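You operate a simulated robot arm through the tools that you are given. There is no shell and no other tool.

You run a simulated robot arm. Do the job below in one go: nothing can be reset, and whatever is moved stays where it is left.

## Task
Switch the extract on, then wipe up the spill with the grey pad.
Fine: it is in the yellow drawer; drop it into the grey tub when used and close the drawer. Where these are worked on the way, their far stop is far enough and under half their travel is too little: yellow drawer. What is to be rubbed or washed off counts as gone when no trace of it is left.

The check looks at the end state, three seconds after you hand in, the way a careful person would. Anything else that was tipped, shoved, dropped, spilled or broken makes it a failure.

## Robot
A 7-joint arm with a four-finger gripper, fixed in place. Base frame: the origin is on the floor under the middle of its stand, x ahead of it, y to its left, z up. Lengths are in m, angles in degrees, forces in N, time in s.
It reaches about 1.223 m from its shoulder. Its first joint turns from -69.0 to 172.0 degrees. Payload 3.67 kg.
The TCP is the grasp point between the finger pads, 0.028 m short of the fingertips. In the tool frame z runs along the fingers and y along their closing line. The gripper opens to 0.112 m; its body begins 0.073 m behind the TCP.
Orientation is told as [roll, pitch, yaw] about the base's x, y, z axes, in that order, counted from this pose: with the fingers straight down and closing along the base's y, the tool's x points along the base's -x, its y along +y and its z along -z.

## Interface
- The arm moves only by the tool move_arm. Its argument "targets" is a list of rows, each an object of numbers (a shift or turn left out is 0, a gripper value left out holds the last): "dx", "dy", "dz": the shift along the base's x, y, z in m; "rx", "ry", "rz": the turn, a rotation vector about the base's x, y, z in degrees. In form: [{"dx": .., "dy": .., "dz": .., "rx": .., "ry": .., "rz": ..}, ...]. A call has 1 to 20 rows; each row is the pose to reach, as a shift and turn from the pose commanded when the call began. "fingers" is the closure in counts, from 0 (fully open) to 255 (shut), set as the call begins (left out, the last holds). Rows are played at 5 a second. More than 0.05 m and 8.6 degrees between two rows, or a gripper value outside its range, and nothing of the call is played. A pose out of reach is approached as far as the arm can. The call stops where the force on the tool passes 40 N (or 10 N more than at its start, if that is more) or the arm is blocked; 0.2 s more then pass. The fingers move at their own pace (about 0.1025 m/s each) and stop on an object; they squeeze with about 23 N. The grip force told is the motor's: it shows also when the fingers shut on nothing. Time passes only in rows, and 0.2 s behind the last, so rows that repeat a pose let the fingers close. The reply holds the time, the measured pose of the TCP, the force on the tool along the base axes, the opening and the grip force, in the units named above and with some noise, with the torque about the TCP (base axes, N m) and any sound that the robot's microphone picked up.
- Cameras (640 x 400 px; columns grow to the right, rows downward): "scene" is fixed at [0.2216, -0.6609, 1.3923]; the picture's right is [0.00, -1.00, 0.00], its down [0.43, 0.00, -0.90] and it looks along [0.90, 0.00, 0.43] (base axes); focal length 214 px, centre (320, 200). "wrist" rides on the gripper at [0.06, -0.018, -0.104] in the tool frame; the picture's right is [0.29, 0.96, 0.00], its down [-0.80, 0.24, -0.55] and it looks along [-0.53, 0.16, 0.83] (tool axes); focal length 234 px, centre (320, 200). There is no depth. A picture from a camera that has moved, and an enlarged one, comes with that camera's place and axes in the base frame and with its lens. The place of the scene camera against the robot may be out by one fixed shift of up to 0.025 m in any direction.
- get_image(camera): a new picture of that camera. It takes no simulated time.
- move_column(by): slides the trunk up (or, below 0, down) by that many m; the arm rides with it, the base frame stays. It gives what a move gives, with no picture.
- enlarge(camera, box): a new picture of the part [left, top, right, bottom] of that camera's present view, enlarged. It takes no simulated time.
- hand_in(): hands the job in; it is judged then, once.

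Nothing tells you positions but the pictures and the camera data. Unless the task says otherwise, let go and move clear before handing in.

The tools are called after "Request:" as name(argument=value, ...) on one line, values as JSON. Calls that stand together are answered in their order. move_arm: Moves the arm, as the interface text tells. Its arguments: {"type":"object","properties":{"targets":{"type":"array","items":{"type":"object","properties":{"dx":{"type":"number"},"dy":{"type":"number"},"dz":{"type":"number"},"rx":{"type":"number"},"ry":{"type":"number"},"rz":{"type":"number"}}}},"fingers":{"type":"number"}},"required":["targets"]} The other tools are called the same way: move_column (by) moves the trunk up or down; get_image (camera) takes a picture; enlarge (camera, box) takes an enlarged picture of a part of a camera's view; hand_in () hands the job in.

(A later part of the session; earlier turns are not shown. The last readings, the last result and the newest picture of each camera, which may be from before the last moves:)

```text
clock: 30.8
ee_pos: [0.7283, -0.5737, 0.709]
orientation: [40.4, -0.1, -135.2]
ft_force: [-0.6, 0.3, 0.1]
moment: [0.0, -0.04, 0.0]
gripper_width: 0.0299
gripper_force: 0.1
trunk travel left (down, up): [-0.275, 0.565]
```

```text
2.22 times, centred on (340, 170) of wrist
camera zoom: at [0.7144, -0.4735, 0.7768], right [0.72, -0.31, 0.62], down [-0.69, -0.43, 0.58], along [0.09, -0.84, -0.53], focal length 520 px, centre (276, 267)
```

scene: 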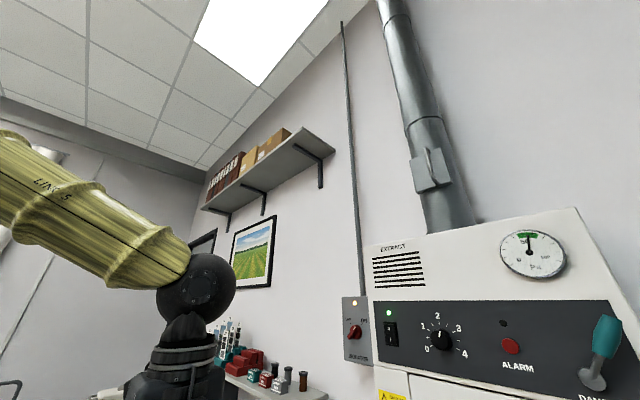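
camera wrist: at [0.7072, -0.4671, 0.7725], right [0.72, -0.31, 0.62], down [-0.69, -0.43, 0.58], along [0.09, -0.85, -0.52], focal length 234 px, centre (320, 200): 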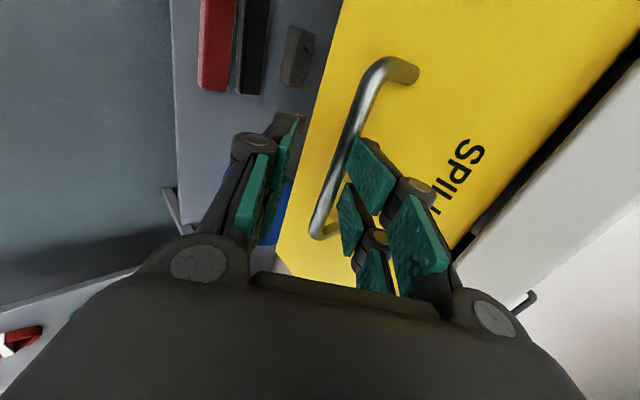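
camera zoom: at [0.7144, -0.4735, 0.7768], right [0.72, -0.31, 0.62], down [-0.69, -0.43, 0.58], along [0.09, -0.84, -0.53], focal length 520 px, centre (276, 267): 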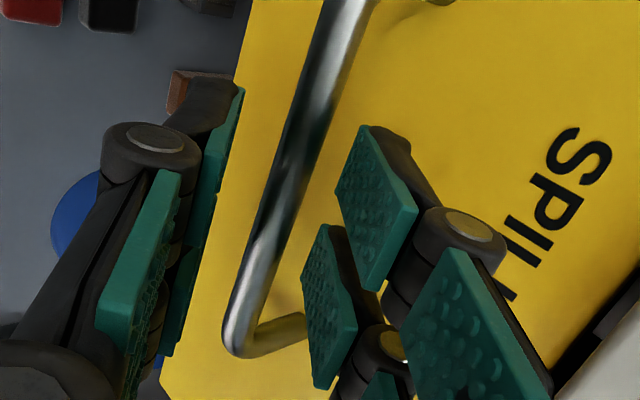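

No contact force, and the bar should be about 15 mm inside the fingertips. I close on it.

Request:
move_arm(targets=[{}, {}, {}, {}], fingers=255)

Request:
enlarge(camera="wrist", box=[240, 80, 440, 260])

```text
clock: 31.8
ee_pos: [0.7282, -0.5738, 0.71]
orientation: [40.4, -0.4, -135.3]
ft_force: [3.9, -5.7, 10.7]
moment: [-1.09, 0.65, 1.41]
gripper_width: 0.0107
gripper_force: 44.8
trunk travel left (down, up): [-0.275, 0.565]
```

```text
2.22 times, centred on (340, 170) of wrist
camera zoom: at [0.7142, -0.4735, 0.778], right [0.72, -0.31, 0.62], down [-0.69, -0.43, 0.58], along [0.09, -0.85, -0.53], focal length 520 px, centre (276, 267)
```

zoom: 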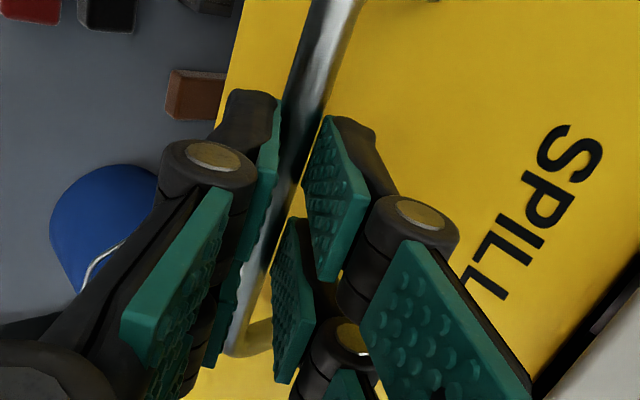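

The bar is gripped with the fingers stopped at 10.7 mm. I pull the drawer straight out along (-0.707, +0.707), 10 cm to begin with.

Request:
move_arm(targets=[{"dx": -0.0071, "dy": 0.0071}, {"dx": -0.0141, "dy": 0.0141}, {"dx": -0.0212, "dy": 0.0212}, {"dx": -0.0283, "dy": 0.0283}, {"dx": -0.0354, "dy": 0.0354}, {"dx": -0.0424, "dy": 0.0424}, {"dx": -0.0495, "dy": 0.0495}, {"dx": -0.0566, "dy": 0.0566}, {"dx": -0.0636, "dy": 0.0636}, {"dx": -0.0707, "dy": 0.0707}])

Request:
get_image(camera="wrist")

```text
clock: 34.0
ee_pos: [0.6565, -0.5024, 0.7106]
orientation: [40.5, -0.4, -135.1]
ft_force: [13.0, 14.8, 23.1]
moment: [-0.51, 0.09, 1.97]
gripper_width: 0.0109
gripper_force: 45.2
trunk travel left (down, up): [-0.275, 0.565]
```

```text
taken
camera wrist: at [0.6425, -0.4019, 0.778], right [0.72, -0.31, 0.62], down [-0.69, -0.43, 0.58], along [0.09, -0.85, -0.53], focal length 234 px, centre (320, 200)
```

wrist: 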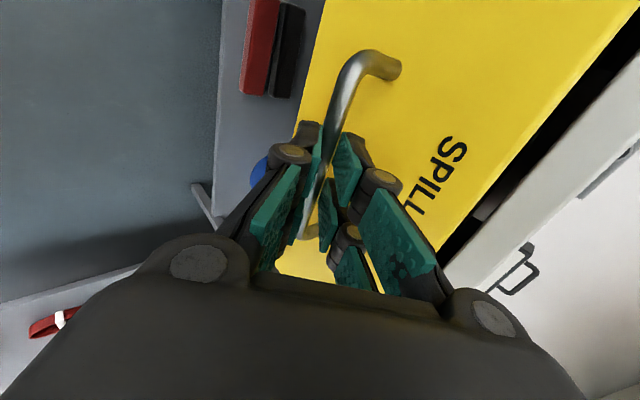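

The drawer slides. I relieve the small vertical and sideways load with a slight correction and keep pulling.

Request:
move_arm(targets=[{"dx": 0.0014, "dy": 0.0014, "dz": 0.003}, {"dx": -0.0057, "dy": 0.0085, "dz": 0.003}, {"dx": -0.0127, "dy": 0.0155, "dz": 0.003}, {"dx": -0.0198, "dy": 0.0226, "dz": 0.003}, {"dx": -0.0269, "dy": 0.0297, "dz": 0.003}, {"dx": -0.034, "dy": 0.0368, "dz": 0.003}, {"dx": -0.041, "dy": 0.0438, "dz": 0.003}, {"dx": -0.0481, "dy": 0.0509, "dz": 0.003}, {"dx": -0.0552, "dy": 0.058, "dz": 0.003}, {"dx": -0.0622, "dy": 0.065, "dz": 0.003}, {"dx": -0.0693, "dy": 0.0721, "dz": 0.003}])

Request:
get_image(camera="wrist")

```text
clock: 36.4
ee_pos: [0.5873, -0.4326, 0.711]
orientation: [40.3, -0.4, -135.3]
ft_force: [-5.6, -3.7, -15.0]
moment: [-0.97, 1.29, 1.14]
gripper_width: 0.0104
gripper_force: 45.0
trunk travel left (down, up): [-0.275, 0.565]
```

```text
taken
camera wrist: at [0.5733, -0.3325, 0.7786], right [0.72, -0.31, 0.62], down [-0.69, -0.43, 0.58], along [0.09, -0.84, -0.53], focal length 234 px, centre (320, 200)
```

wrist: 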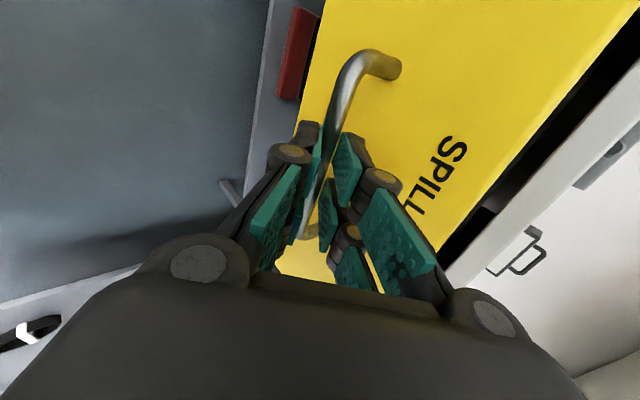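

The drawer is about 0.2 m out. I continue gently toward its stop.

Request:
move_arm(targets=[{"dx": -0.0071, "dy": 0.0071, "dz": -0.0015}, {"dx": -0.0141, "dy": 0.0141, "dz": -0.0015}, {"dx": -0.0212, "dy": 0.0212, "dz": -0.0015}, {"dx": -0.0283, "dy": 0.0283, "dz": -0.0015}, {"dx": -0.0354, "dy": 0.0354, "dz": -0.0015}, {"dx": -0.0424, "dy": 0.0424, "dz": -0.0015}, {"dx": -0.0495, "dy": 0.0495, "dz": -0.0015}, {"dx": -0.0566, "dy": 0.0566, "dz": -0.0015}, {"dx": -0.0636, "dy": 0.0636, "dz": -0.0015}, {"dx": -0.0707, "dy": 0.0707, "dz": -0.0015}])

Request:
get_image(camera="wrist")

```text
clock: 38.6
ee_pos: [0.547, -0.3651, 0.7142]
orientation: [40.4, -0.3, -135.2]
ft_force: [-0.5, -0.1, 0.7]
moment: [-0.05, 0.03, -0.06]
gripper_width: 0.0
gripper_force: 36.0
out of reach, approached as far as the arm can: row 7, 8, 9, 10
trunk travel left (down, up): [-0.275, 0.565]
```

```text
taken
camera wrist: at [0.5318, -0.265, 0.7818], right [0.72, -0.31, 0.62], down [-0.69, -0.43, 0.58], along [0.09, -0.84, -0.53], focal length 234 px, centre (320, 200)
```

wrist: 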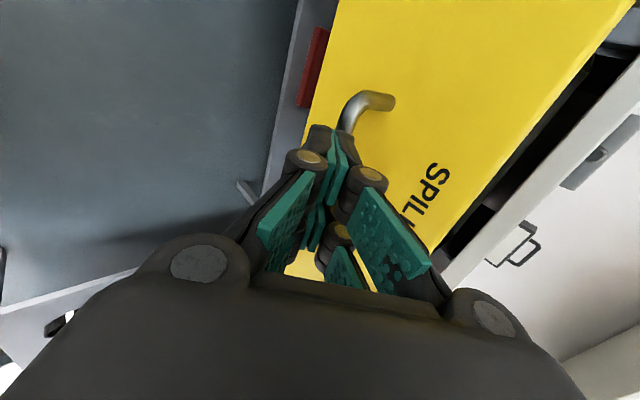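

The arm ran out of inward reach at the end and the fingers slipped off the bar, but the drawer is well open. I back out along the finger axis and raise up to look into the drawer.

Request:
move_arm(targets=[{"dx": -0.003, "dy": 0.003, "dz": 0.01}, {"dx": -0.006, "dy": 0.006, "dz": 0.025}, {"dx": -0.006, "dy": 0.006, "dz": 0.05}, {"dx": -0.006, "dy": 0.006, "dz": 0.08}, {"dx": -0.006, "dy": 0.006, "dz": 0.11}, {"dx": -0.006, "dy": 0.006, "dz": 0.11}], fingers=255)

Request:
get_image(camera="wrist")

```text
clock: 40.0
ee_pos: [0.5518, -0.3797, 0.7915]
orientation: [36.4, 3.5, -136.3]
ft_force: [0.1, -0.5, 0.1]
moment: [-0.03, -0.02, -0.01]
gripper_width: 0.0
gripper_force: 36.0
out of reach, approached as far as the arm can: row 4, 5, 6
trunk travel left (down, up): [-0.275, 0.565]
```

```text
taken
camera wrist: at [0.5401, -0.2861, 0.8676], right [0.71, -0.39, 0.58], down [-0.7, -0.48, 0.54], along [0.07, -0.79, -0.61], focal length 234 px, centre (320, 200)
```

wrist: 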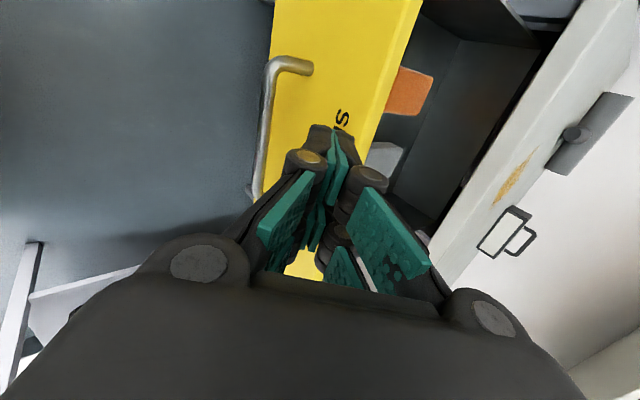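

I can already see an orange item and a grey item in the drawer. I raise the trunk and bring the fingers back to vertical for a look from above.

Request:
move_column(by=0.2)

Request:
move_arm(targets=[{"rx": 5.3, "ry": 5.3, "dx": 0.01, "dy": -0.01}, {"rx": 10.6, "ry": 10.6, "dx": 0.02, "dy": -0.02}, {"rx": 15.9, "ry": 15.9, "dx": 0.03, "dy": -0.03}, {"rx": 21.2, "ry": 21.2, "dx": 0.03, "dy": -0.03}, {"rx": 25.8, "ry": 25.8, "dx": 0.03, "dy": -0.03}, {"rx": 25.8, "ry": 25.8, "dx": 0.03, "dy": -0.03}], fingers=0)

Request:
get_image(camera="wrist")

```text
clock: 42.1
ee_pos: [0.5538, -0.3781, 0.9901]
orientation: [36.4, 3.7, -136.3]
ft_force: [-0.3, -0.1, 0.1]
moment: [0.04, -0.03, -0.01]
gripper_width: 0.0
gripper_force: 35.0
trunk travel left (down, up): [-0.475, 0.365]
```

```text
clock: 43.5
ee_pos: [0.5837, -0.4037, 1.0066]
orientation: [3.9, -0.5, -135.0]
ft_force: [0.8, 0.3, -0.4]
moment: [-0.03, -0.04, -0.01]
gripper_width: 0.1121
gripper_force: 0.0
trunk travel left (down, up): [-0.475, 0.365]
```

```text
taken
camera wrist: at [0.6097, -0.3432, 1.108], right [0.88, -0.47, 0.06], down [-0.42, -0.7, 0.58], along [-0.23, -0.53, -0.81], focal length 234 px, centre (320, 200)
```

wrist: 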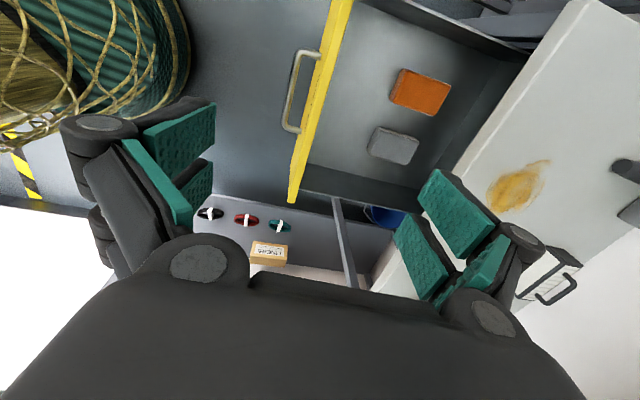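

The drawer is open and holds an orange pad and a grey pad lying flat. I zoom in to locate the grey one precisely.

Request:
enlarge(camera="wrist", box=[280, 20, 540, 220])

Request:
enlarge(camera="wrist", box=[340, 50, 460, 180])

```text
2.00 times, centred on (410, 120) of wrist
camera zoom: at [0.6097, -0.3432, 1.108], right [0.88, -0.47, 0.06], down [-0.42, -0.7, 0.58], along [-0.23, -0.53, -0.81], focal length 468 px, centre (140, 360)
```

zoom: 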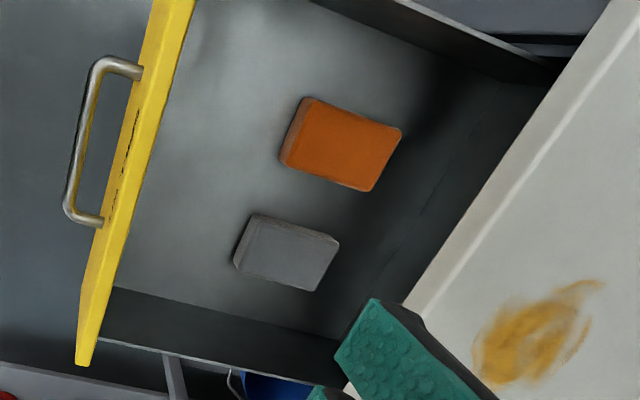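

```text
3.08 times, centred on (400, 115) of wrist
camera zoom: at [0.6097, -0.3432, 1.108], right [0.88, -0.47, 0.06], down [-0.42, -0.7, 0.58], along [-0.23, -0.53, -0.81], focal length 720 px, centre (74, 462)
```

zoom: 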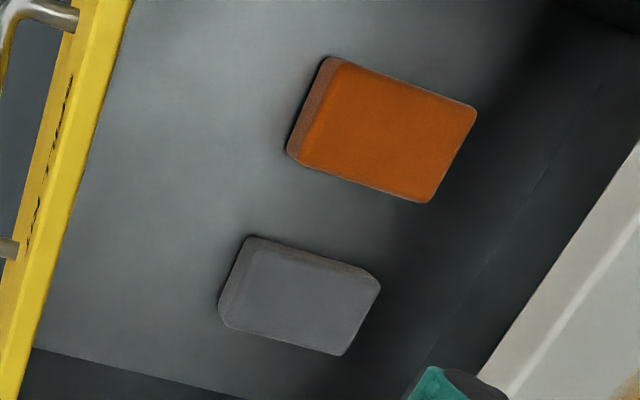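

The grey pad lies at roughly (0.68, -0.60), long side across the drawer depth, and the drawer is about 0.25 m open. I level the gripper, move over the drawer and yaw to -45° so the fingers will close across the pad's short side.

Request:
move_arm(targets=[{"rx": 2.76, "ry": 2.76, "dx": 0.004, "dy": -0.03}, {"rx": 2.76, "ry": 2.76, "dx": 0.008, "dy": -0.06}, {"rx": 2.76, "ry": 2.76, "dx": 0.012, "dy": -0.09}, {"rx": 2.76, "ry": 2.76, "dx": 0.0173, "dy": -0.1263}], fingers=0)

Request:
move_arm(targets=[{"rz": 8.2}, {"rz": 16.4}, {"rz": 24.5}, {"rz": 32.7}, {"rz": 40.9}, {"rz": 49.1}, {"rz": 57.3}, {"rz": 65.5}, {"rz": 73.6}, {"rz": 81.8}, {"rz": 90}, {"rz": 90}])

Request:
get_image(camera="wrist")

Request:
enlarge(camera="wrist", box=[220, 60, 420, 260])

```text
clock: 44.5
ee_pos: [0.6058, -0.5292, 1.0066]
orientation: [0.0, -0.3, -135.0]
ft_force: [0.3, -0.3, -0.9]
moment: [0.01, 0.03, -0.07]
gripper_width: 0.1121
gripper_force: 0.1
trunk travel left (down, up): [-0.475, 0.365]
```

```text
clock: 47.1
ee_pos: [0.6032, -0.5288, 1.0062]
orientation: [0.1, -0.3, -44.9]
ft_force: [0.1, -0.2, -0.8]
moment: [-0.02, 0.01, 0.0]
gripper_width: 0.1119
gripper_force: 0.1
trunk travel left (down, up): [-0.475, 0.365]
```

```text
taken
camera wrist: at [0.5476, -0.4992, 1.1097], right [0.47, 0.88, 0.0], down [0.73, -0.39, 0.56], along [0.49, -0.26, -0.83], focal length 234 px, centre (320, 200)
```

wrist: 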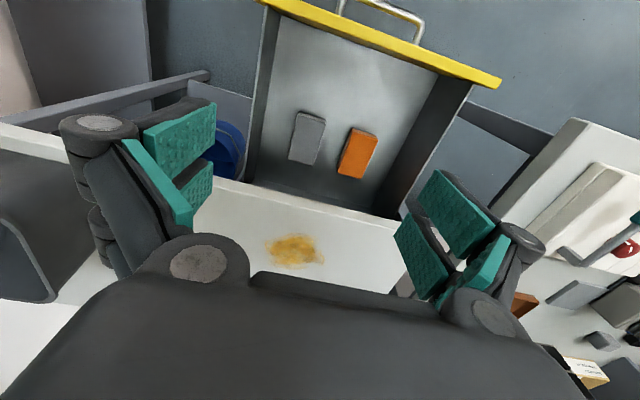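

```text
2.00 times, centred on (320, 160) of wrist
camera zoom: at [0.5476, -0.4992, 1.1097], right [0.47, 0.88, 0.0], down [0.73, -0.39, 0.56], along [0.49, -0.26, -0.83], focal length 468 px, centre (320, 280)
```

zoom: 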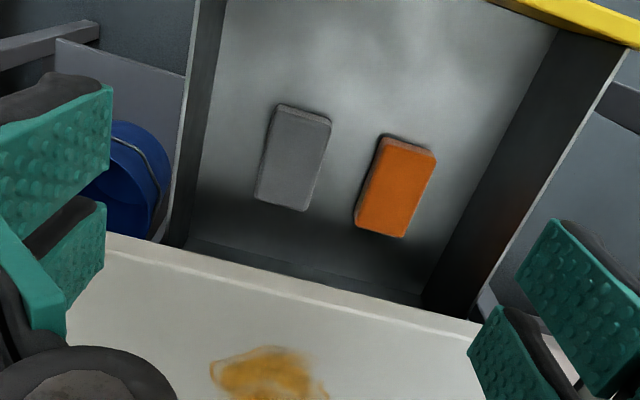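

The grey pad spans about 50 mm (along the bench) by 92 mm, with its centre near (0.677, -0.60) and top at z≈0.656. I'll grasp it slightly toward its outer half with the gripper tilted 12°, so the gripper body clears the bench edge. First I hover above it.

Request:
move_arm(targets=[{"dx": 0.02, "dy": -0.02, "rx": -4.2, "ry": -4.2}, {"dx": 0.042, "dy": -0.04, "rx": -8.48, "ry": -8.48}, {"dx": 0.0611, "dy": -0.0584, "rx": -8.48, "ry": -8.48}, {"dx": 0.0611, "dy": -0.0584, "rx": -8.48, "ry": -8.48}], fingers=62)

Request:
move_column(by=-0.17)

Request:
get_image(camera="wrist")

Request:
enlarge(camera="wrist", box=[230, 60, 430, 260])

```text
clock: 48.1
ee_pos: [0.664, -0.5868, 1.0092]
orientation: [0.1, -12.5, -45.0]
ft_force: [-0.8, 0.3, 0.9]
moment: [-0.07, -0.01, -0.01]
gripper_width: 0.0847
gripper_force: 0.1
trunk travel left (down, up): [-0.475, 0.365]
```

```text
clock: 50.1
ee_pos: [0.6638, -0.5873, 0.8367]
orientation: [0.1, -12.3, -45.1]
ft_force: [0.2, 1.2, -0.3]
moment: [-0.01, 0.02, 0.01]
gripper_width: 0.0848
gripper_force: 0.0
trunk travel left (down, up): [-0.305, 0.535]
```

```text
taken
camera wrist: at [0.5944, -0.5432, 0.9268], right [0.48, 0.88, -0.06], down [0.64, -0.3, 0.71], along [0.61, -0.38, -0.7], focal length 234 px, centre (320, 200)
```

wrist: 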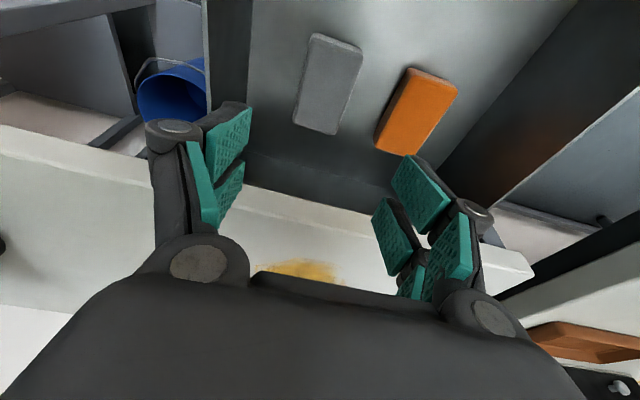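

```text
2.00 times, centred on (330, 160) of wrist
camera zoom: at [0.5944, -0.5432, 0.9268], right [0.48, 0.88, -0.06], down [0.64, -0.3, 0.71], along [0.61, -0.38, -0.7], focal length 468 px, centre (300, 280)
```

zoom: 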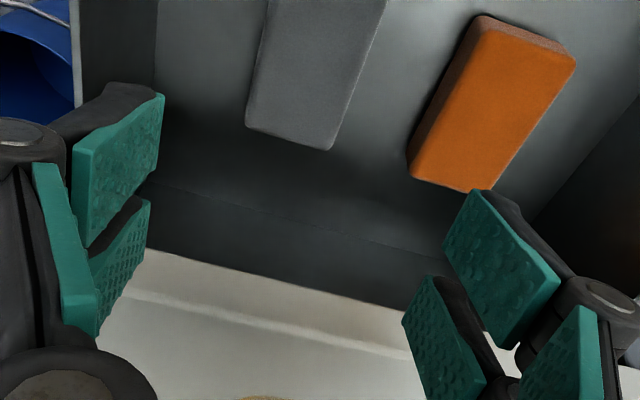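

The hover position checks out: the pad's centre line at the grasp is e≈0.053 against the TCP's 0.054. I descend most of the way and check the clearances.

Request:
move_arm(targets=[{"dz": -0.03}, {"dz": -0.06}, {"dz": -0.09}, {"dz": -0.115}, {"dz": -0.13}, {"dz": -0.13}], fingers=62)

Request:
get_image(camera="wrist")

Request:
enlarge(camera="wrist", box=[200, 60, 440, 260])

```text
clock: 51.5
ee_pos: [0.6661, -0.587, 0.7088]
orientation: [0.1, -12.4, -45.0]
ft_force: [-0.1, -0.1, 0.5]
moment: [-0.02, -0.01, -0.02]
gripper_width: 0.085
gripper_force: 0.0
trunk travel left (down, up): [-0.305, 0.535]
```

```text
taken
camera wrist: at [0.5963, -0.542, 0.7974], right [0.48, 0.88, -0.06], down [0.64, -0.3, 0.71], along [0.61, -0.38, -0.7], focal length 234 px, centre (320, 200)
```

wrist: 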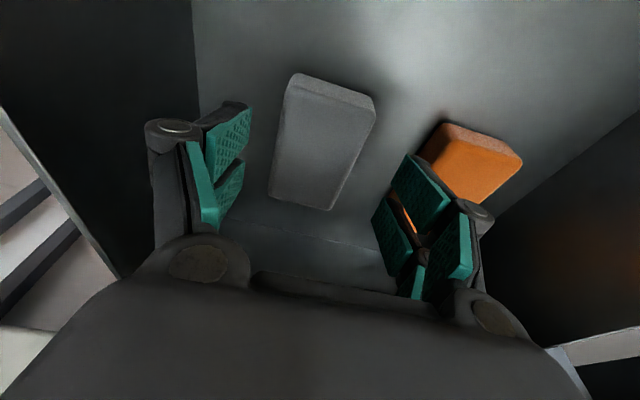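

```text
2.00 times, centred on (320, 160) of wrist
camera zoom: at [0.5963, -0.542, 0.7974], right [0.48, 0.88, -0.06], down [0.64, -0.3, 0.71], along [0.61, -0.38, -0.7], focal length 468 px, centre (320, 280)
```

zoom: 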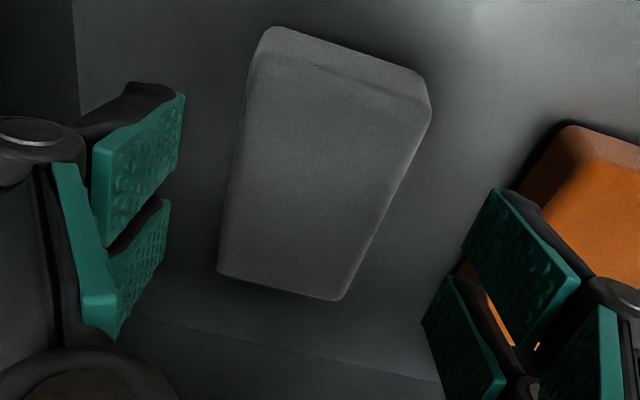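

The pad sits between the fingers with good alignment. I go down the last 35 mm gently and then close.

Request:
move_arm(targets=[{"dz": -0.01}, {"dz": -0.02}, {"dz": -0.028}, {"dz": -0.035}, {"dz": -0.035}], fingers=62)

Request:
enlarge(camera="wrist", box=[200, 60, 440, 260])

```text
clock: 52.7
ee_pos: [0.6653, -0.5877, 0.6711]
orientation: [0.2, -12.3, -45.1]
ft_force: [0.4, 0.3, 0.3]
moment: [0.04, -0.03, 0.01]
gripper_width: 0.0848
gripper_force: 0.2
trunk travel left (down, up): [-0.305, 0.535]
```

```text
2.00 times, centred on (320, 160) of wrist
camera zoom: at [0.5952, -0.5428, 0.7615], right [0.48, 0.88, -0.06], down [0.64, -0.3, 0.71], along [0.61, -0.38, -0.7], focal length 468 px, centre (320, 280)
```

zoom: 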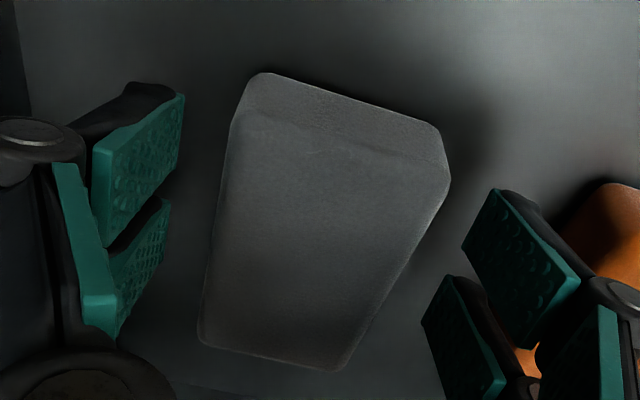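

No contact with the floor, but the tips are nearly level with the pad's underside. For wiping I want the pad to stand proud, so I lift 6 mm and then close on it.

Request:
move_arm(targets=[{"dz": 0.006}, {"dz": 0.006}], fingers=62)

Request:
move_arm(targets=[{}, {}, {}, {}, {}], fingers=255)

Request:
enlarge(camera="wrist", box=[200, 60, 440, 260])

```text
clock: 53.3
ee_pos: [0.6657, -0.5864, 0.6775]
orientation: [0.2, -12.3, -45.1]
ft_force: [0.2, 0.4, 1.3]
moment: [-0.01, 0.0, -0.02]
gripper_width: 0.0845
gripper_force: 0.1
trunk travel left (down, up): [-0.305, 0.535]
```

```text
clock: 54.5
ee_pos: [0.6657, -0.5865, 0.6785]
orientation: [0.2, -12.2, -45.0]
ft_force: [-1.1, -0.5, 0.3]
moment: [-0.05, 0.0, 0.03]
gripper_width: 0.0574
gripper_force: 22.7
trunk travel left (down, up): [-0.305, 0.535]
```

```text
2.00 times, centred on (320, 160) of wrist
camera zoom: at [0.5948, -0.5428, 0.767], right [0.48, 0.88, -0.06], down [0.64, -0.3, 0.71], along [0.61, -0.38, -0.7], focal length 468 px, centre (320, 280)
```

zoom: 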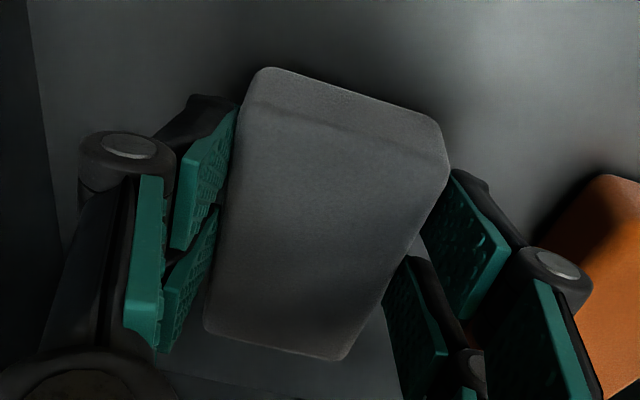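

The pad is held with the fingers stopped at 57 mm. I lift it slightly off the floor, move outward to clear the bench edge, then raise it.

Request:
move_arm(targets=[{"dz": 0.01}, {"dz": 0.02}, {"dx": -0.0141, "dy": 0.0141, "dz": 0.022}, {"dx": -0.0283, "dy": 0.0283, "dz": 0.024}, {"dx": -0.0424, "dy": 0.0424, "dz": 0.026}, {"dx": -0.0424, "dy": 0.0424, "dz": 0.026}])

Request:
get_image(camera="wrist")

```text
clock: 55.9
ee_pos: [0.6213, -0.5447, 0.7031]
orientation: [0.1, -12.3, -45.0]
ft_force: [0.0, 0.3, 0.6]
moment: [0.03, -0.03, -0.01]
gripper_width: 0.0
gripper_force: 23.1
trunk travel left (down, up): [-0.305, 0.535]
```

```text
taken
camera wrist: at [0.5503, -0.501, 0.7931], right [0.48, 0.88, -0.06], down [0.64, -0.3, 0.71], along [0.61, -0.38, -0.7], focal length 234 px, centre (320, 200)
```

wrist: 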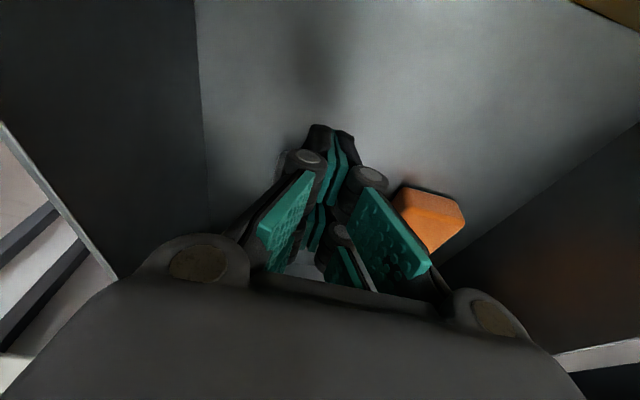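

The pad slipped out because the grip was too shallow on its rounded edge. I raise up and look at where it lies now.

Request:
move_arm(targets=[{"dz": 0.03}, {"dz": 0.06}, {"dz": 0.1, "dx": -0.01, "dy": 0.01}, {"dz": 0.14, "dx": -0.02, "dy": 0.02}, {"dz": 0.17, "dx": -0.02, "dy": 0.02}, {"dz": 0.17, "dx": -0.02, "dy": 0.02}], fingers=62)

Request:
get_image(camera="wrist")

Request:
enlarge(camera="wrist", box=[200, 60, 440, 260])

```text
clock: 57.3
ee_pos: [0.6011, -0.528, 0.8723]
orientation: [0.2, -12.3, -45.1]
ft_force: [-0.9, -0.9, 0.2]
moment: [0.01, -0.03, 0.0]
gripper_width: 0.0849
gripper_force: 0.0
trunk travel left (down, up): [-0.305, 0.535]
```

```text
taken
camera wrist: at [0.5305, -0.4847, 0.9624], right [0.48, 0.88, -0.06], down [0.64, -0.3, 0.71], along [0.61, -0.38, -0.7], focal length 234 px, centre (320, 200)
```

wrist: 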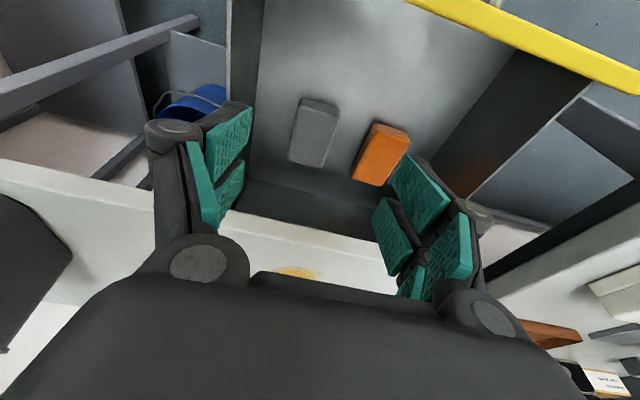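

```text
2.00 times, centred on (320, 160) of wrist
camera zoom: at [0.5305, -0.4847, 0.9624], right [0.48, 0.88, -0.06], down [0.64, -0.3, 0.71], along [0.61, -0.38, -0.7], focal length 468 px, centre (320, 280)
```

zoom: 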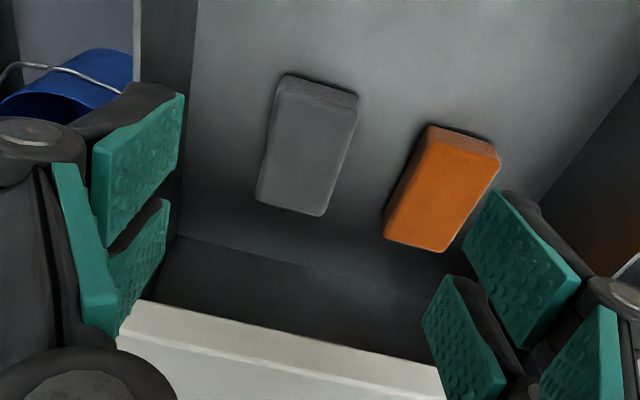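

The pad still lies flat, only about 7 mm from where it was. I'll grip it lower this time and drag it outward along the drawer floor by 6 cm, so afterwards I can grasp it with a vertical, deeper grip clear of the bench.

Request:
move_arm(targets=[{"dx": 0.019, "dy": -0.0185, "dz": -0.02}, {"dx": 0.038, "dy": -0.037, "dz": -0.05}, {"dx": 0.0569, "dy": -0.0556, "dz": -0.08}, {"dx": 0.0569, "dy": -0.0556, "dz": -0.12}, {"dx": 0.0569, "dy": -0.0556, "dz": -0.155}, {"dx": 0.0569, "dy": -0.0556, "dz": -0.18}, {"dx": 0.0569, "dy": -0.0556, "dz": -0.19}, {"dx": 0.0569, "dy": -0.0556, "dz": -0.2005}, {"dx": 0.0569, "dy": -0.0556, "dz": -0.2005}], fingers=62)

Request:
enlarge(camera="wrist", box=[200, 60, 440, 260])

```text
clock: 59.3
ee_pos: [0.659, -0.581, 0.6738]
orientation: [0.1, -12.3, -45.0]
ft_force: [0.1, 0.0, -0.2]
moment: [0.01, -0.01, 0.03]
gripper_width: 0.0849
gripper_force: 0.0
trunk travel left (down, up): [-0.305, 0.535]
```

```text
2.00 times, centred on (320, 160) of wrist
camera zoom: at [0.5893, -0.5364, 0.7629], right [0.48, 0.88, -0.06], down [0.64, -0.3, 0.71], along [0.61, -0.38, -0.7], focal length 468 px, centre (320, 280)
```

zoom: 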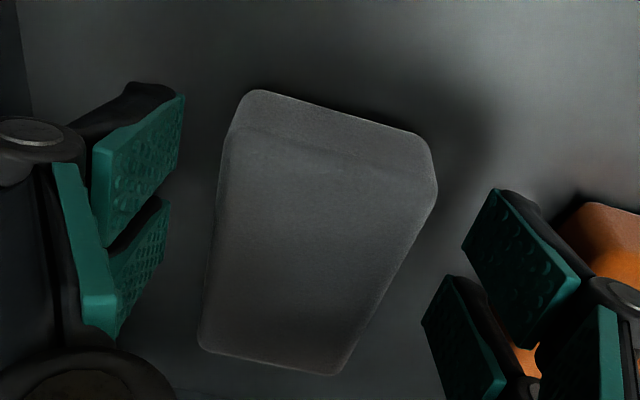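

I go down a few more millimetres, watching for floor contact, and then close.

Request:
move_arm(targets=[{"dz": -0.002}, {"dz": -0.004}, {"dz": -0.005}, {"dz": -0.005}], fingers=62)

Request:
move_arm(targets=[{}, {}, {}, {}, {}], fingers=255)

Request:
enlarge(camera="wrist", box=[200, 60, 440, 260])

```text
clock: 60.3
ee_pos: [0.6587, -0.5802, 0.6693]
orientation: [0.1, -12.4, -45.0]
ft_force: [0.2, 0.5, 0.4]
moment: [-0.01, 0.0, -0.01]
gripper_width: 0.085
gripper_force: 0.1
trunk travel left (down, up): [-0.305, 0.535]
```

```text
clock: 61.5
ee_pos: [0.659, -0.5795, 0.6682]
orientation: [0.1, -12.3, -45.0]
ft_force: [-0.4, -0.8, 0.2]
moment: [-0.03, 0.0, -0.06]
gripper_width: 0.0575
gripper_force: 22.5
trunk travel left (down, up): [-0.305, 0.535]
```

```text
2.00 times, centred on (320, 160) of wrist
camera zoom: at [0.5888, -0.5363, 0.7582], right [0.48, 0.88, -0.06], down [0.64, -0.3, 0.71], along [0.61, -0.38, -0.7], focal length 468 px, centre (320, 280)
```

zoom: 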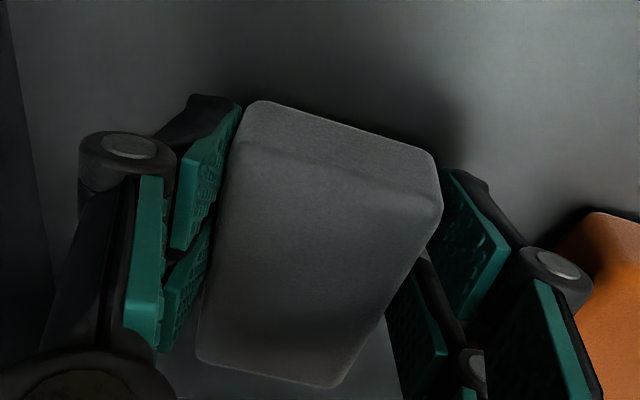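

Gripped again. Now I drag it outward 6 cm along the floor without lifting.

Request:
move_arm(targets=[{"dx": -0.0071, "dy": 0.0071}, {"dx": -0.0141, "dy": 0.0141}, {"dx": -0.0212, "dy": 0.0212}, {"dx": -0.0283, "dy": 0.0283}, {"dx": -0.0354, "dy": 0.0354}, {"dx": -0.0424, "dy": 0.0424}, {"dx": -0.0424, "dy": 0.0424}])

Request:
enlarge(camera="wrist", box=[200, 60, 440, 260])

```text
clock: 62.8
ee_pos: [0.6259, -0.5465, 0.6704]
orientation: [0.2, -12.9, -45.0]
ft_force: [13.0, -11.0, -4.5]
moment: [0.74, 0.74, 0.18]
gripper_width: 0.0574
gripper_force: 23.0
trunk travel left (down, up): [-0.305, 0.535]
stopped in row 6: the force on the tool passed its limit at 53 N (the readings are from after the stop); the commanded pose is now the measured one
```

```text
2.00 times, centred on (320, 160) of wrist
camera zoom: at [0.5545, -0.5013, 0.759], right [0.48, 0.88, -0.06], down [0.63, -0.29, 0.72], along [0.61, -0.38, -0.69], focal length 468 px, centre (320, 280)
```

zoom: 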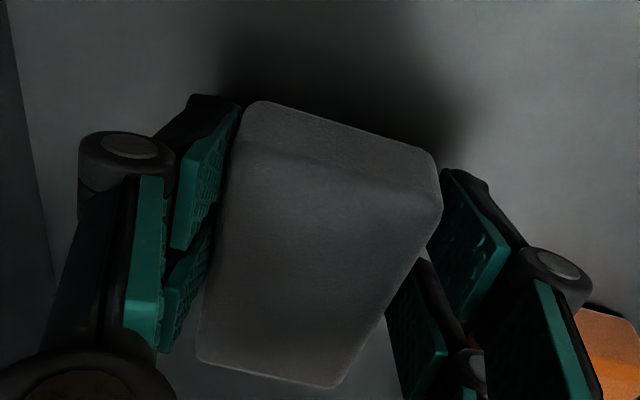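

The camera mount touched the drawer front while dragging, so I stopped there; the pad moved out with the gripper. I shift back inward 2 cm, release, rise, and go to a vertical grip pose where both the mount and the gripper body have clearance.

Request:
move_arm(targets=[{"dx": 0.005, "dy": -0.005}, {"dx": 0.01, "dy": -0.01}, {"dx": 0.0141, "dy": -0.0141}, {"dx": 0.0141, "dy": -0.0141}], fingers=255)

Request:
move_arm(targets=[{}, {}, {}, {"dz": 0.03}, {"dz": 0.07}, {"dz": 0.11}, {"dz": 0.14}, {"dz": 0.14}], fingers=62)

Request:
get_image(camera="wrist")

```text
clock: 63.8
ee_pos: [0.6381, -0.5575, 0.6716]
orientation: [0.3, -12.9, -45.1]
ft_force: [-0.1, -0.4, -1.2]
moment: [-0.01, 0.02, 0.02]
gripper_width: 0.0571
gripper_force: 23.4
trunk travel left (down, up): [-0.305, 0.535]
```

```text
clock: 65.6
ee_pos: [0.6391, -0.5592, 0.8144]
orientation: [0.1, -12.9, -45.0]
ft_force: [-0.1, 0.3, -0.2]
moment: [0.01, 0.02, 0.0]
gripper_width: 0.0849
gripper_force: 0.1
trunk travel left (down, up): [-0.305, 0.535]
```

```text
taken
camera wrist: at [0.5683, -0.515, 0.9026], right [0.48, 0.88, -0.06], down [0.63, -0.29, 0.72], along [0.61, -0.38, -0.69], focal length 234 px, centre (320, 200)
```

wrist: 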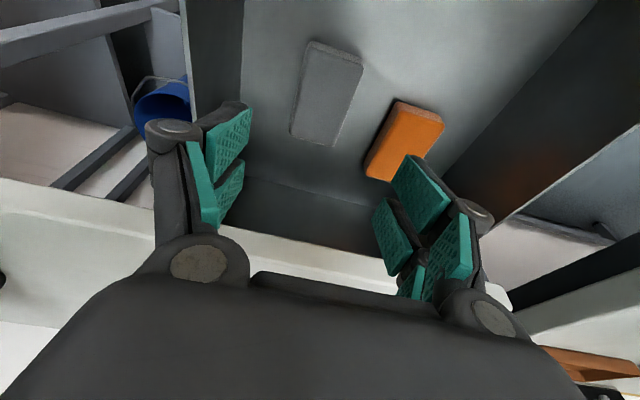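

The pad is now centred near n≈-0.865, e≈0.056. I straighten the gripper to vertical above it and check alignment.

Request:
move_arm(targets=[{"dx": 0.008, "dy": -0.009, "rx": 4.56, "ry": 4.56}, {"dx": 0.0175, "dy": -0.0188, "rx": 9.12, "ry": 9.12}, {"dx": 0.0175, "dy": -0.0188, "rx": 9.12, "ry": 9.12}, {"dx": 0.0175, "dy": -0.0188, "rx": 9.12, "ry": 9.12}], fingers=62)

Request:
get_image(camera="wrist")

Request:
enlarge(camera="wrist", box=[200, 0, 440, 200])

```text
clock: 66.6
ee_pos: [0.6561, -0.5788, 0.8121]
orientation: [0.2, 0.1, -45.0]
ft_force: [0.0, -0.1, 0.0]
moment: [-0.01, 0.0, -0.02]
gripper_width: 0.0847
gripper_force: 0.1
trunk travel left (down, up): [-0.305, 0.535]
```

```text
taken
camera wrist: at [0.6003, -0.5487, 0.9178], right [0.47, 0.88, 0.0], down [0.73, -0.4, 0.55], along [0.49, -0.26, -0.83], focal length 234 px, centre (320, 200)
```

wrist: 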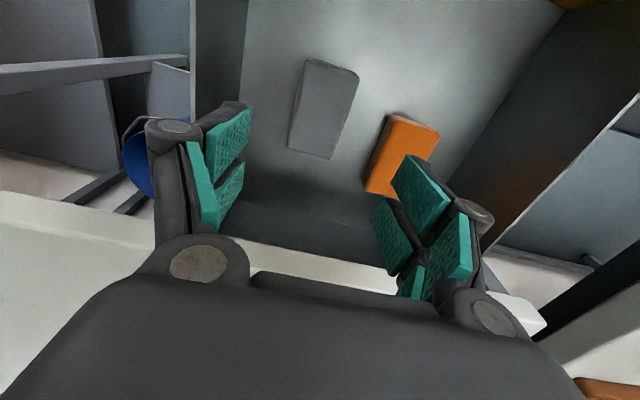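

```text
2.00 times, centred on (320, 100) of wrist
camera zoom: at [0.6003, -0.5487, 0.9178], right [0.47, 0.88, 0.0], down [0.73, -0.4, 0.55], along [0.49, -0.26, -0.83], focal length 468 px, centre (320, 400)
```

zoom: 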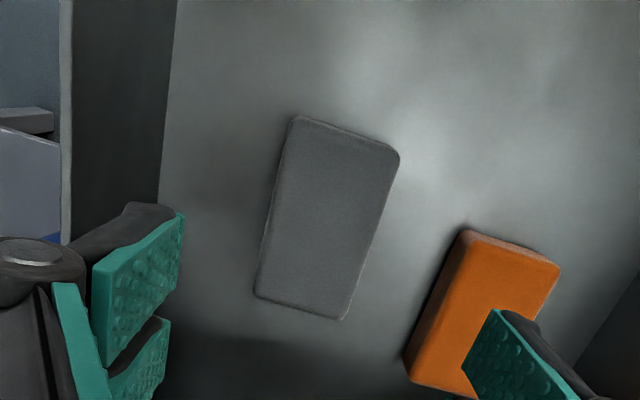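

Alignment is good: pad at (0.653, -0.575), TCP at (0.656, -0.579). I descend vertically to just above the floor.

Request:
move_arm(targets=[{"dz": -0.03}, {"dz": -0.06}, {"dz": -0.09}, {"dz": -0.115}, {"dz": -0.13}, {"dz": -0.138}, {"dz": -0.144}, {"dz": -0.144}], fingers=62)

Request:
enlarge(camera="wrist", box=[200, 60, 440, 260])

```text
clock: 68.4
ee_pos: [0.655, -0.5766, 0.6685]
orientation: [0.2, 0.0, -45.0]
ft_force: [0.1, -0.2, 0.5]
moment: [0.0, 0.0, 0.01]
gripper_width: 0.0848
gripper_force: 0.0
trunk travel left (down, up): [-0.305, 0.535]
```

```text
2.00 times, centred on (320, 160) of wrist
camera zoom: at [0.6003, -0.5471, 0.7721], right [0.47, 0.88, 0.0], down [0.73, -0.4, 0.55], along [0.49, -0.26, -0.83], focal length 468 px, centre (320, 280)
```

zoom: 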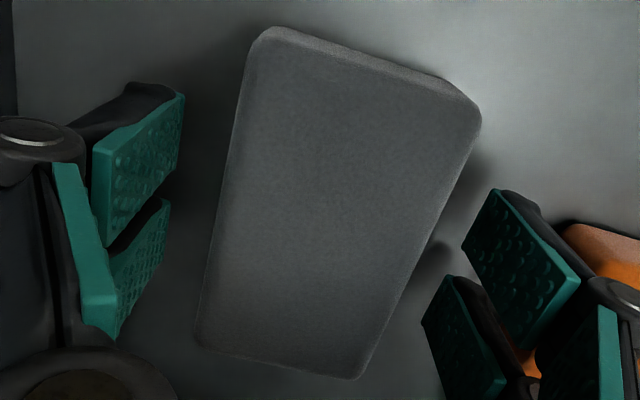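

No contact yet. I probe down a few more millimetres to find the drawer floor.

Request:
move_arm(targets=[{"dz": -0.002}, {"dz": -0.004}, {"dz": -0.004}], fingers=62)

Request:
move_arm(targets=[{"dz": -0.001}, {"dz": -0.002}, {"dz": -0.003}, {"dz": -0.003}], fingers=62)

```text
clock: 69.2
ee_pos: [0.6553, -0.576, 0.664]
orientation: [0.2, 0.1, -45.0]
ft_force: [-0.1, 0.2, 0.2]
moment: [0.01, 0.0, 0.0]
gripper_width: 0.0848
gripper_force: 0.1
trunk travel left (down, up): [-0.305, 0.535]
```

```text
clock: 70.2
ee_pos: [0.6556, -0.5768, 0.6609]
orientation: [0.1, 0.1, -45.0]
ft_force: [-0.3, -1.1, -1.2]
moment: [0.03, -0.02, -0.01]
gripper_width: 0.0847
gripper_force: 0.1
trunk travel left (down, up): [-0.305, 0.535]
```

Still free at z=0.661. I continue probing in small steps.

Request:
move_arm(targets=[{"dz": -0.001}, {"dz": -0.002}, {"dz": -0.003}, {"dz": -0.004}, {"dz": -0.004}], fingers=62)

Request:
enlarge(camera="wrist", box=[200, 60, 440, 260])

```text
clock: 71.4
ee_pos: [0.6553, -0.5764, 0.6571]
orientation: [0.2, 0.0, -45.0]
ft_force: [0.4, 0.2, 0.3]
moment: [0.02, -0.02, -0.01]
gripper_width: 0.0848
gripper_force: 0.0
trunk travel left (down, up): [-0.305, 0.535]
```

```text
2.00 times, centred on (320, 160) of wrist
camera zoom: at [0.6005, -0.5478, 0.7614], right [0.47, 0.88, 0.0], down [0.73, -0.4, 0.55], along [0.49, -0.26, -0.83], focal length 468 px, centre (320, 280)
```

zoom: 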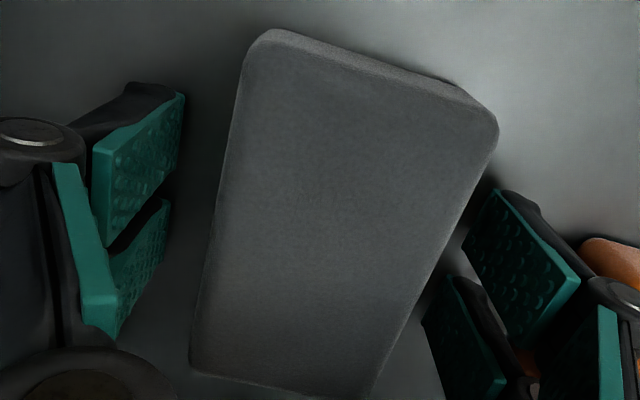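

Using the known pad width, its top is nearer z≈0.643, so the floor is around 0.62. I keep probing.

Request:
move_arm(targets=[{"dz": -0.002}, {"dz": -0.003}, {"dz": -0.004}, {"dz": -0.005}, {"dz": -0.005}], fingers=62)

Request:
move_arm(targets=[{"dz": -0.001}, {"dz": -0.002}, {"dz": -0.003}, {"dz": -0.003}], fingers=62)

```text
clock: 72.6
ee_pos: [0.6556, -0.5769, 0.6526]
orientation: [0.2, -0.1, -45.0]
ft_force: [-0.1, 1.3, 1.0]
moment: [-0.03, -0.05, 0.02]
gripper_width: 0.0847
gripper_force: 0.1
trunk travel left (down, up): [-0.305, 0.535]
```

```text
clock: 73.6
ee_pos: [0.6565, -0.5763, 0.6488]
orientation: [0.3, 0.0, -44.9]
ft_force: [-0.5, 1.2, 5.3]
moment: [-0.2, 0.23, -0.02]
gripper_width: 0.0862
gripper_force: 1.4
trunk travel left (down, up): [-0.305, 0.535]
```

Contact: the floor is at tip height z≈0.621. I lift 5 mm so the pad will stand proud of the fingertips, and close.

Request:
move_arm(targets=[{"dz": 0.003}, {"dz": 0.006}, {"dz": 0.006}], fingers=62)

Request:
move_arm(targets=[{}, {}, {}, {}, {}], fingers=255)

Request:
move_arm(targets=[{"dz": 0.01}, {"dz": 0.02}, {"dz": 0.03}, {"dz": 0.03}])

Request:
get_image(camera="wrist")

```text
clock: 74.4
ee_pos: [0.6564, -0.5773, 0.6555]
orientation: [0.2, 0.1, -45.0]
ft_force: [-0.1, -0.3, 0.9]
moment: [0.02, 0.01, -0.02]
gripper_width: 0.0849
gripper_force: 0.1
trunk travel left (down, up): [-0.305, 0.535]
```

```text
clock: 75.6
ee_pos: [0.6564, -0.5786, 0.6561]
orientation: [0.1, 0.0, -45.0]
ft_force: [-1.5, -3.1, 7.7]
moment: [-0.21, 0.25, 0.01]
gripper_width: 0.0572
gripper_force: 23.0
trunk travel left (down, up): [-0.305, 0.535]
```

```text
clock: 76.6
ee_pos: [0.6557, -0.5791, 0.6861]
orientation: [0.2, 0.0, -45.0]
ft_force: [0.0, 0.5, 0.1]
moment: [0.0, 0.0, -0.02]
gripper_width: 0.0575
gripper_force: 22.8
trunk travel left (down, up): [-0.305, 0.535]
```

```text
taken
camera wrist: at [0.6008, -0.5495, 0.7902], right [0.47, 0.88, 0.0], down [0.73, -0.4, 0.55], along [0.49, -0.26, -0.83], focal length 234 px, centre (320, 200)
```

wrist: 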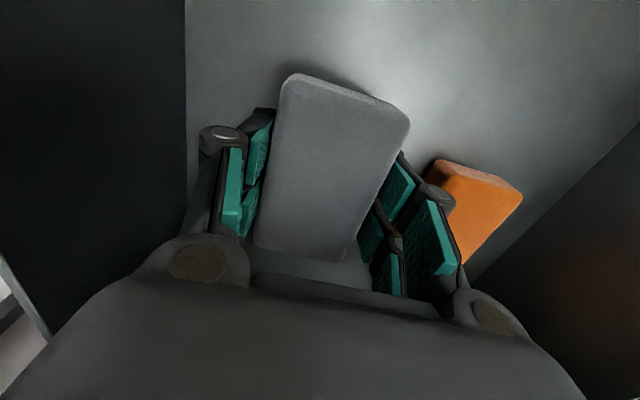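

The pad is securely lifted this time. I raise it straight up to clear the bench top.

Request:
move_arm(targets=[{"dz": 0.03}, {"dz": 0.06}, {"dz": 0.09}, {"dz": 0.12}, {"dz": 0.15}, {"dz": 0.18}, {"dz": 0.21}, {"dz": 0.21}])

Request:
get_image(camera="wrist")

Request:
enlarge(camera="wrist", box=[200, 60, 440, 260])

```text
clock: 78.4
ee_pos: [0.6544, -0.5773, 0.8949]
orientation: [0.1, 0.1, -45.1]
ft_force: [0.1, -0.4, 0.1]
moment: [0.0, -0.01, -0.05]
gripper_width: 0.0573
gripper_force: 22.7
trunk travel left (down, up): [-0.305, 0.535]
```

```text
taken
camera wrist: at [0.5985, -0.5478, 0.9996], right [0.47, 0.88, 0.0], down [0.73, -0.4, 0.55], along [0.49, -0.26, -0.83], focal length 234 px, centre (320, 200)
```

wrist: 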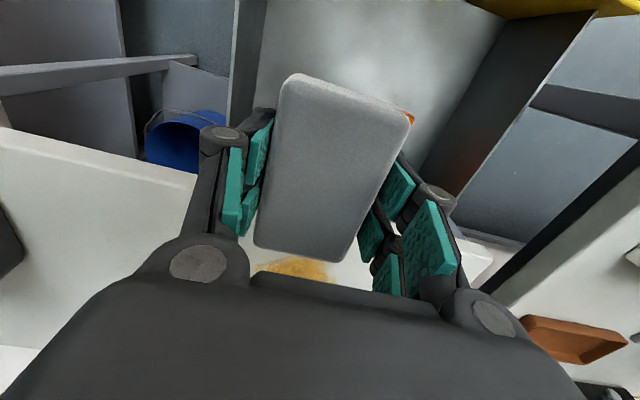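

```text
2.00 times, centred on (320, 160) of wrist
camera zoom: at [0.5985, -0.5478, 0.9996], right [0.47, 0.88, 0.0], down [0.73, -0.4, 0.55], along [0.49, -0.26, -0.83], focal length 468 px, centre (320, 280)
```

zoom: 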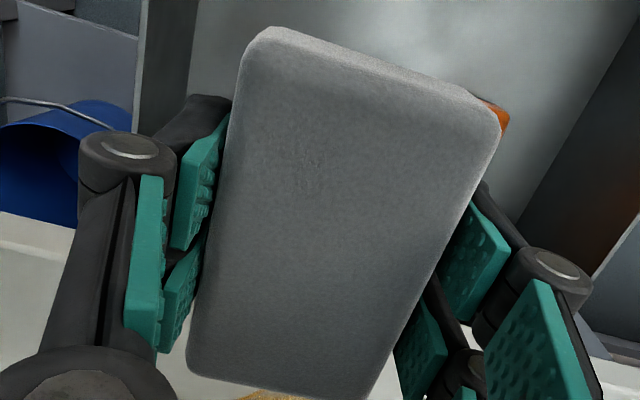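

The pad is held level and clear. The spill spans roughly e = 0.03–0.14 along the bench and n = -1.015 to -1.115 in depth. I move the pad to the spill's near end, hovering about 4 cm above the bench.

Request:
move_arm(targets=[{"dx": 0.02, "dy": -0.03}, {"dx": 0.04, "dy": -0.06}, {"dx": 0.06, "dy": -0.09}, {"dx": 0.08, "dy": -0.12}, {"dx": 0.1022, "dy": -0.151, "dz": -0.01}, {"dx": 0.1022, "dy": -0.151, "dz": -0.025}, {"dx": 0.1022, "dy": -0.151, "dz": -0.025}])

Request:
get_image(camera="wrist")

```text
clock: 80.0
ee_pos: [0.7571, -0.7303, 0.8691]
orientation: [0.2, 0.1, -45.0]
ft_force: [-0.3, -0.6, -0.2]
moment: [0.01, -0.04, -0.03]
gripper_width: 0.0572
gripper_force: 22.2
trunk travel left (down, up): [-0.305, 0.535]
```

```text
taken
camera wrist: at [0.7008, -0.7011, 0.9733], right [0.47, 0.88, 0.0], down [0.73, -0.4, 0.55], along [0.49, -0.26, -0.83], focal length 234 px, centre (320, 200)
```

wrist: 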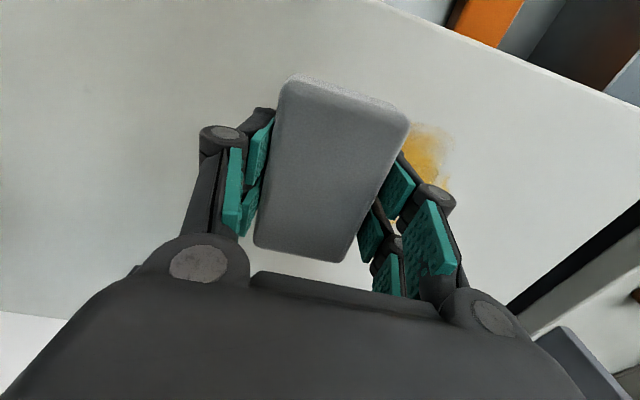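

The spill shows just to the right of the pad, as expected. I lower slowly until contact.

Request:
move_arm(targets=[{"dz": -0.01}, {"dz": -0.02}, {"dz": -0.026}, {"dz": -0.029}, {"dz": -0.032}, {"dz": -0.032}])

```text
clock: 81.4
ee_pos: [0.7573, -0.7274, 0.8369]
orientation: [0.1, 0.1, -44.9]
ft_force: [0.4, 1.1, -0.3]
moment: [0.02, 0.0, -0.01]
gripper_width: 0.0574
gripper_force: 23.5
trunk travel left (down, up): [-0.305, 0.535]
```

Request:
move_arm(targets=[{"dz": -0.001}, {"dz": -0.002}, {"dz": -0.003}, {"dz": -0.003}])

```text
clock: 82.4
ee_pos: [0.7588, -0.7283, 0.8346]
orientation: [0.2, 0.0, -45.0]
ft_force: [0.5, 0.0, -1.0]
moment: [0.01, 0.02, -0.01]
gripper_width: 0.0573
gripper_force: 23.0
trunk travel left (down, up): [-0.305, 0.535]
```

No contact yet. I go on in 1 mm steps.

Request:
move_arm(targets=[{"dz": -0.001}, {"dz": -0.002}, {"dz": -0.003}, {"dz": -0.003}])

Request:
get_image(camera="wrist")

```text
clock: 83.4
ee_pos: [0.7577, -0.7285, 0.8326]
orientation: [0.2, 0.0, -45.0]
ft_force: [-0.8, -0.4, -0.7]
moment: [0.02, -0.01, 0.0]
gripper_width: 0.0571
gripper_force: 22.9
trunk travel left (down, up): [-0.305, 0.535]
```

```text
taken
camera wrist: at [0.7028, -0.6995, 0.9365], right [0.47, 0.88, 0.0], down [0.73, -0.4, 0.55], along [0.49, -0.26, -0.83], focal length 234 px, centre (320, 200)
```

wrist: 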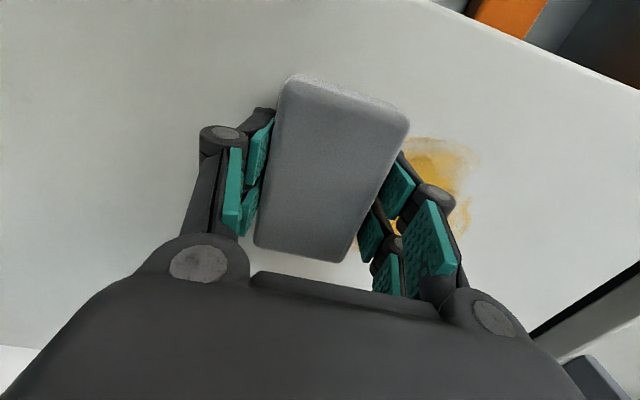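

Request:
move_arm(targets=[{"dz": -0.001}, {"dz": -0.002}, {"dz": -0.003}, {"dz": -0.004}, {"dz": -0.004}])

```text
clock: 84.6
ee_pos: [0.7585, -0.7282, 0.8277]
orientation: [0.2, 0.0, -45.0]
ft_force: [-0.6, 0.1, -1.2]
moment: [-0.03, 0.05, 0.02]
gripper_width: 0.0575
gripper_force: 23.1
trunk travel left (down, up): [-0.305, 0.535]
```

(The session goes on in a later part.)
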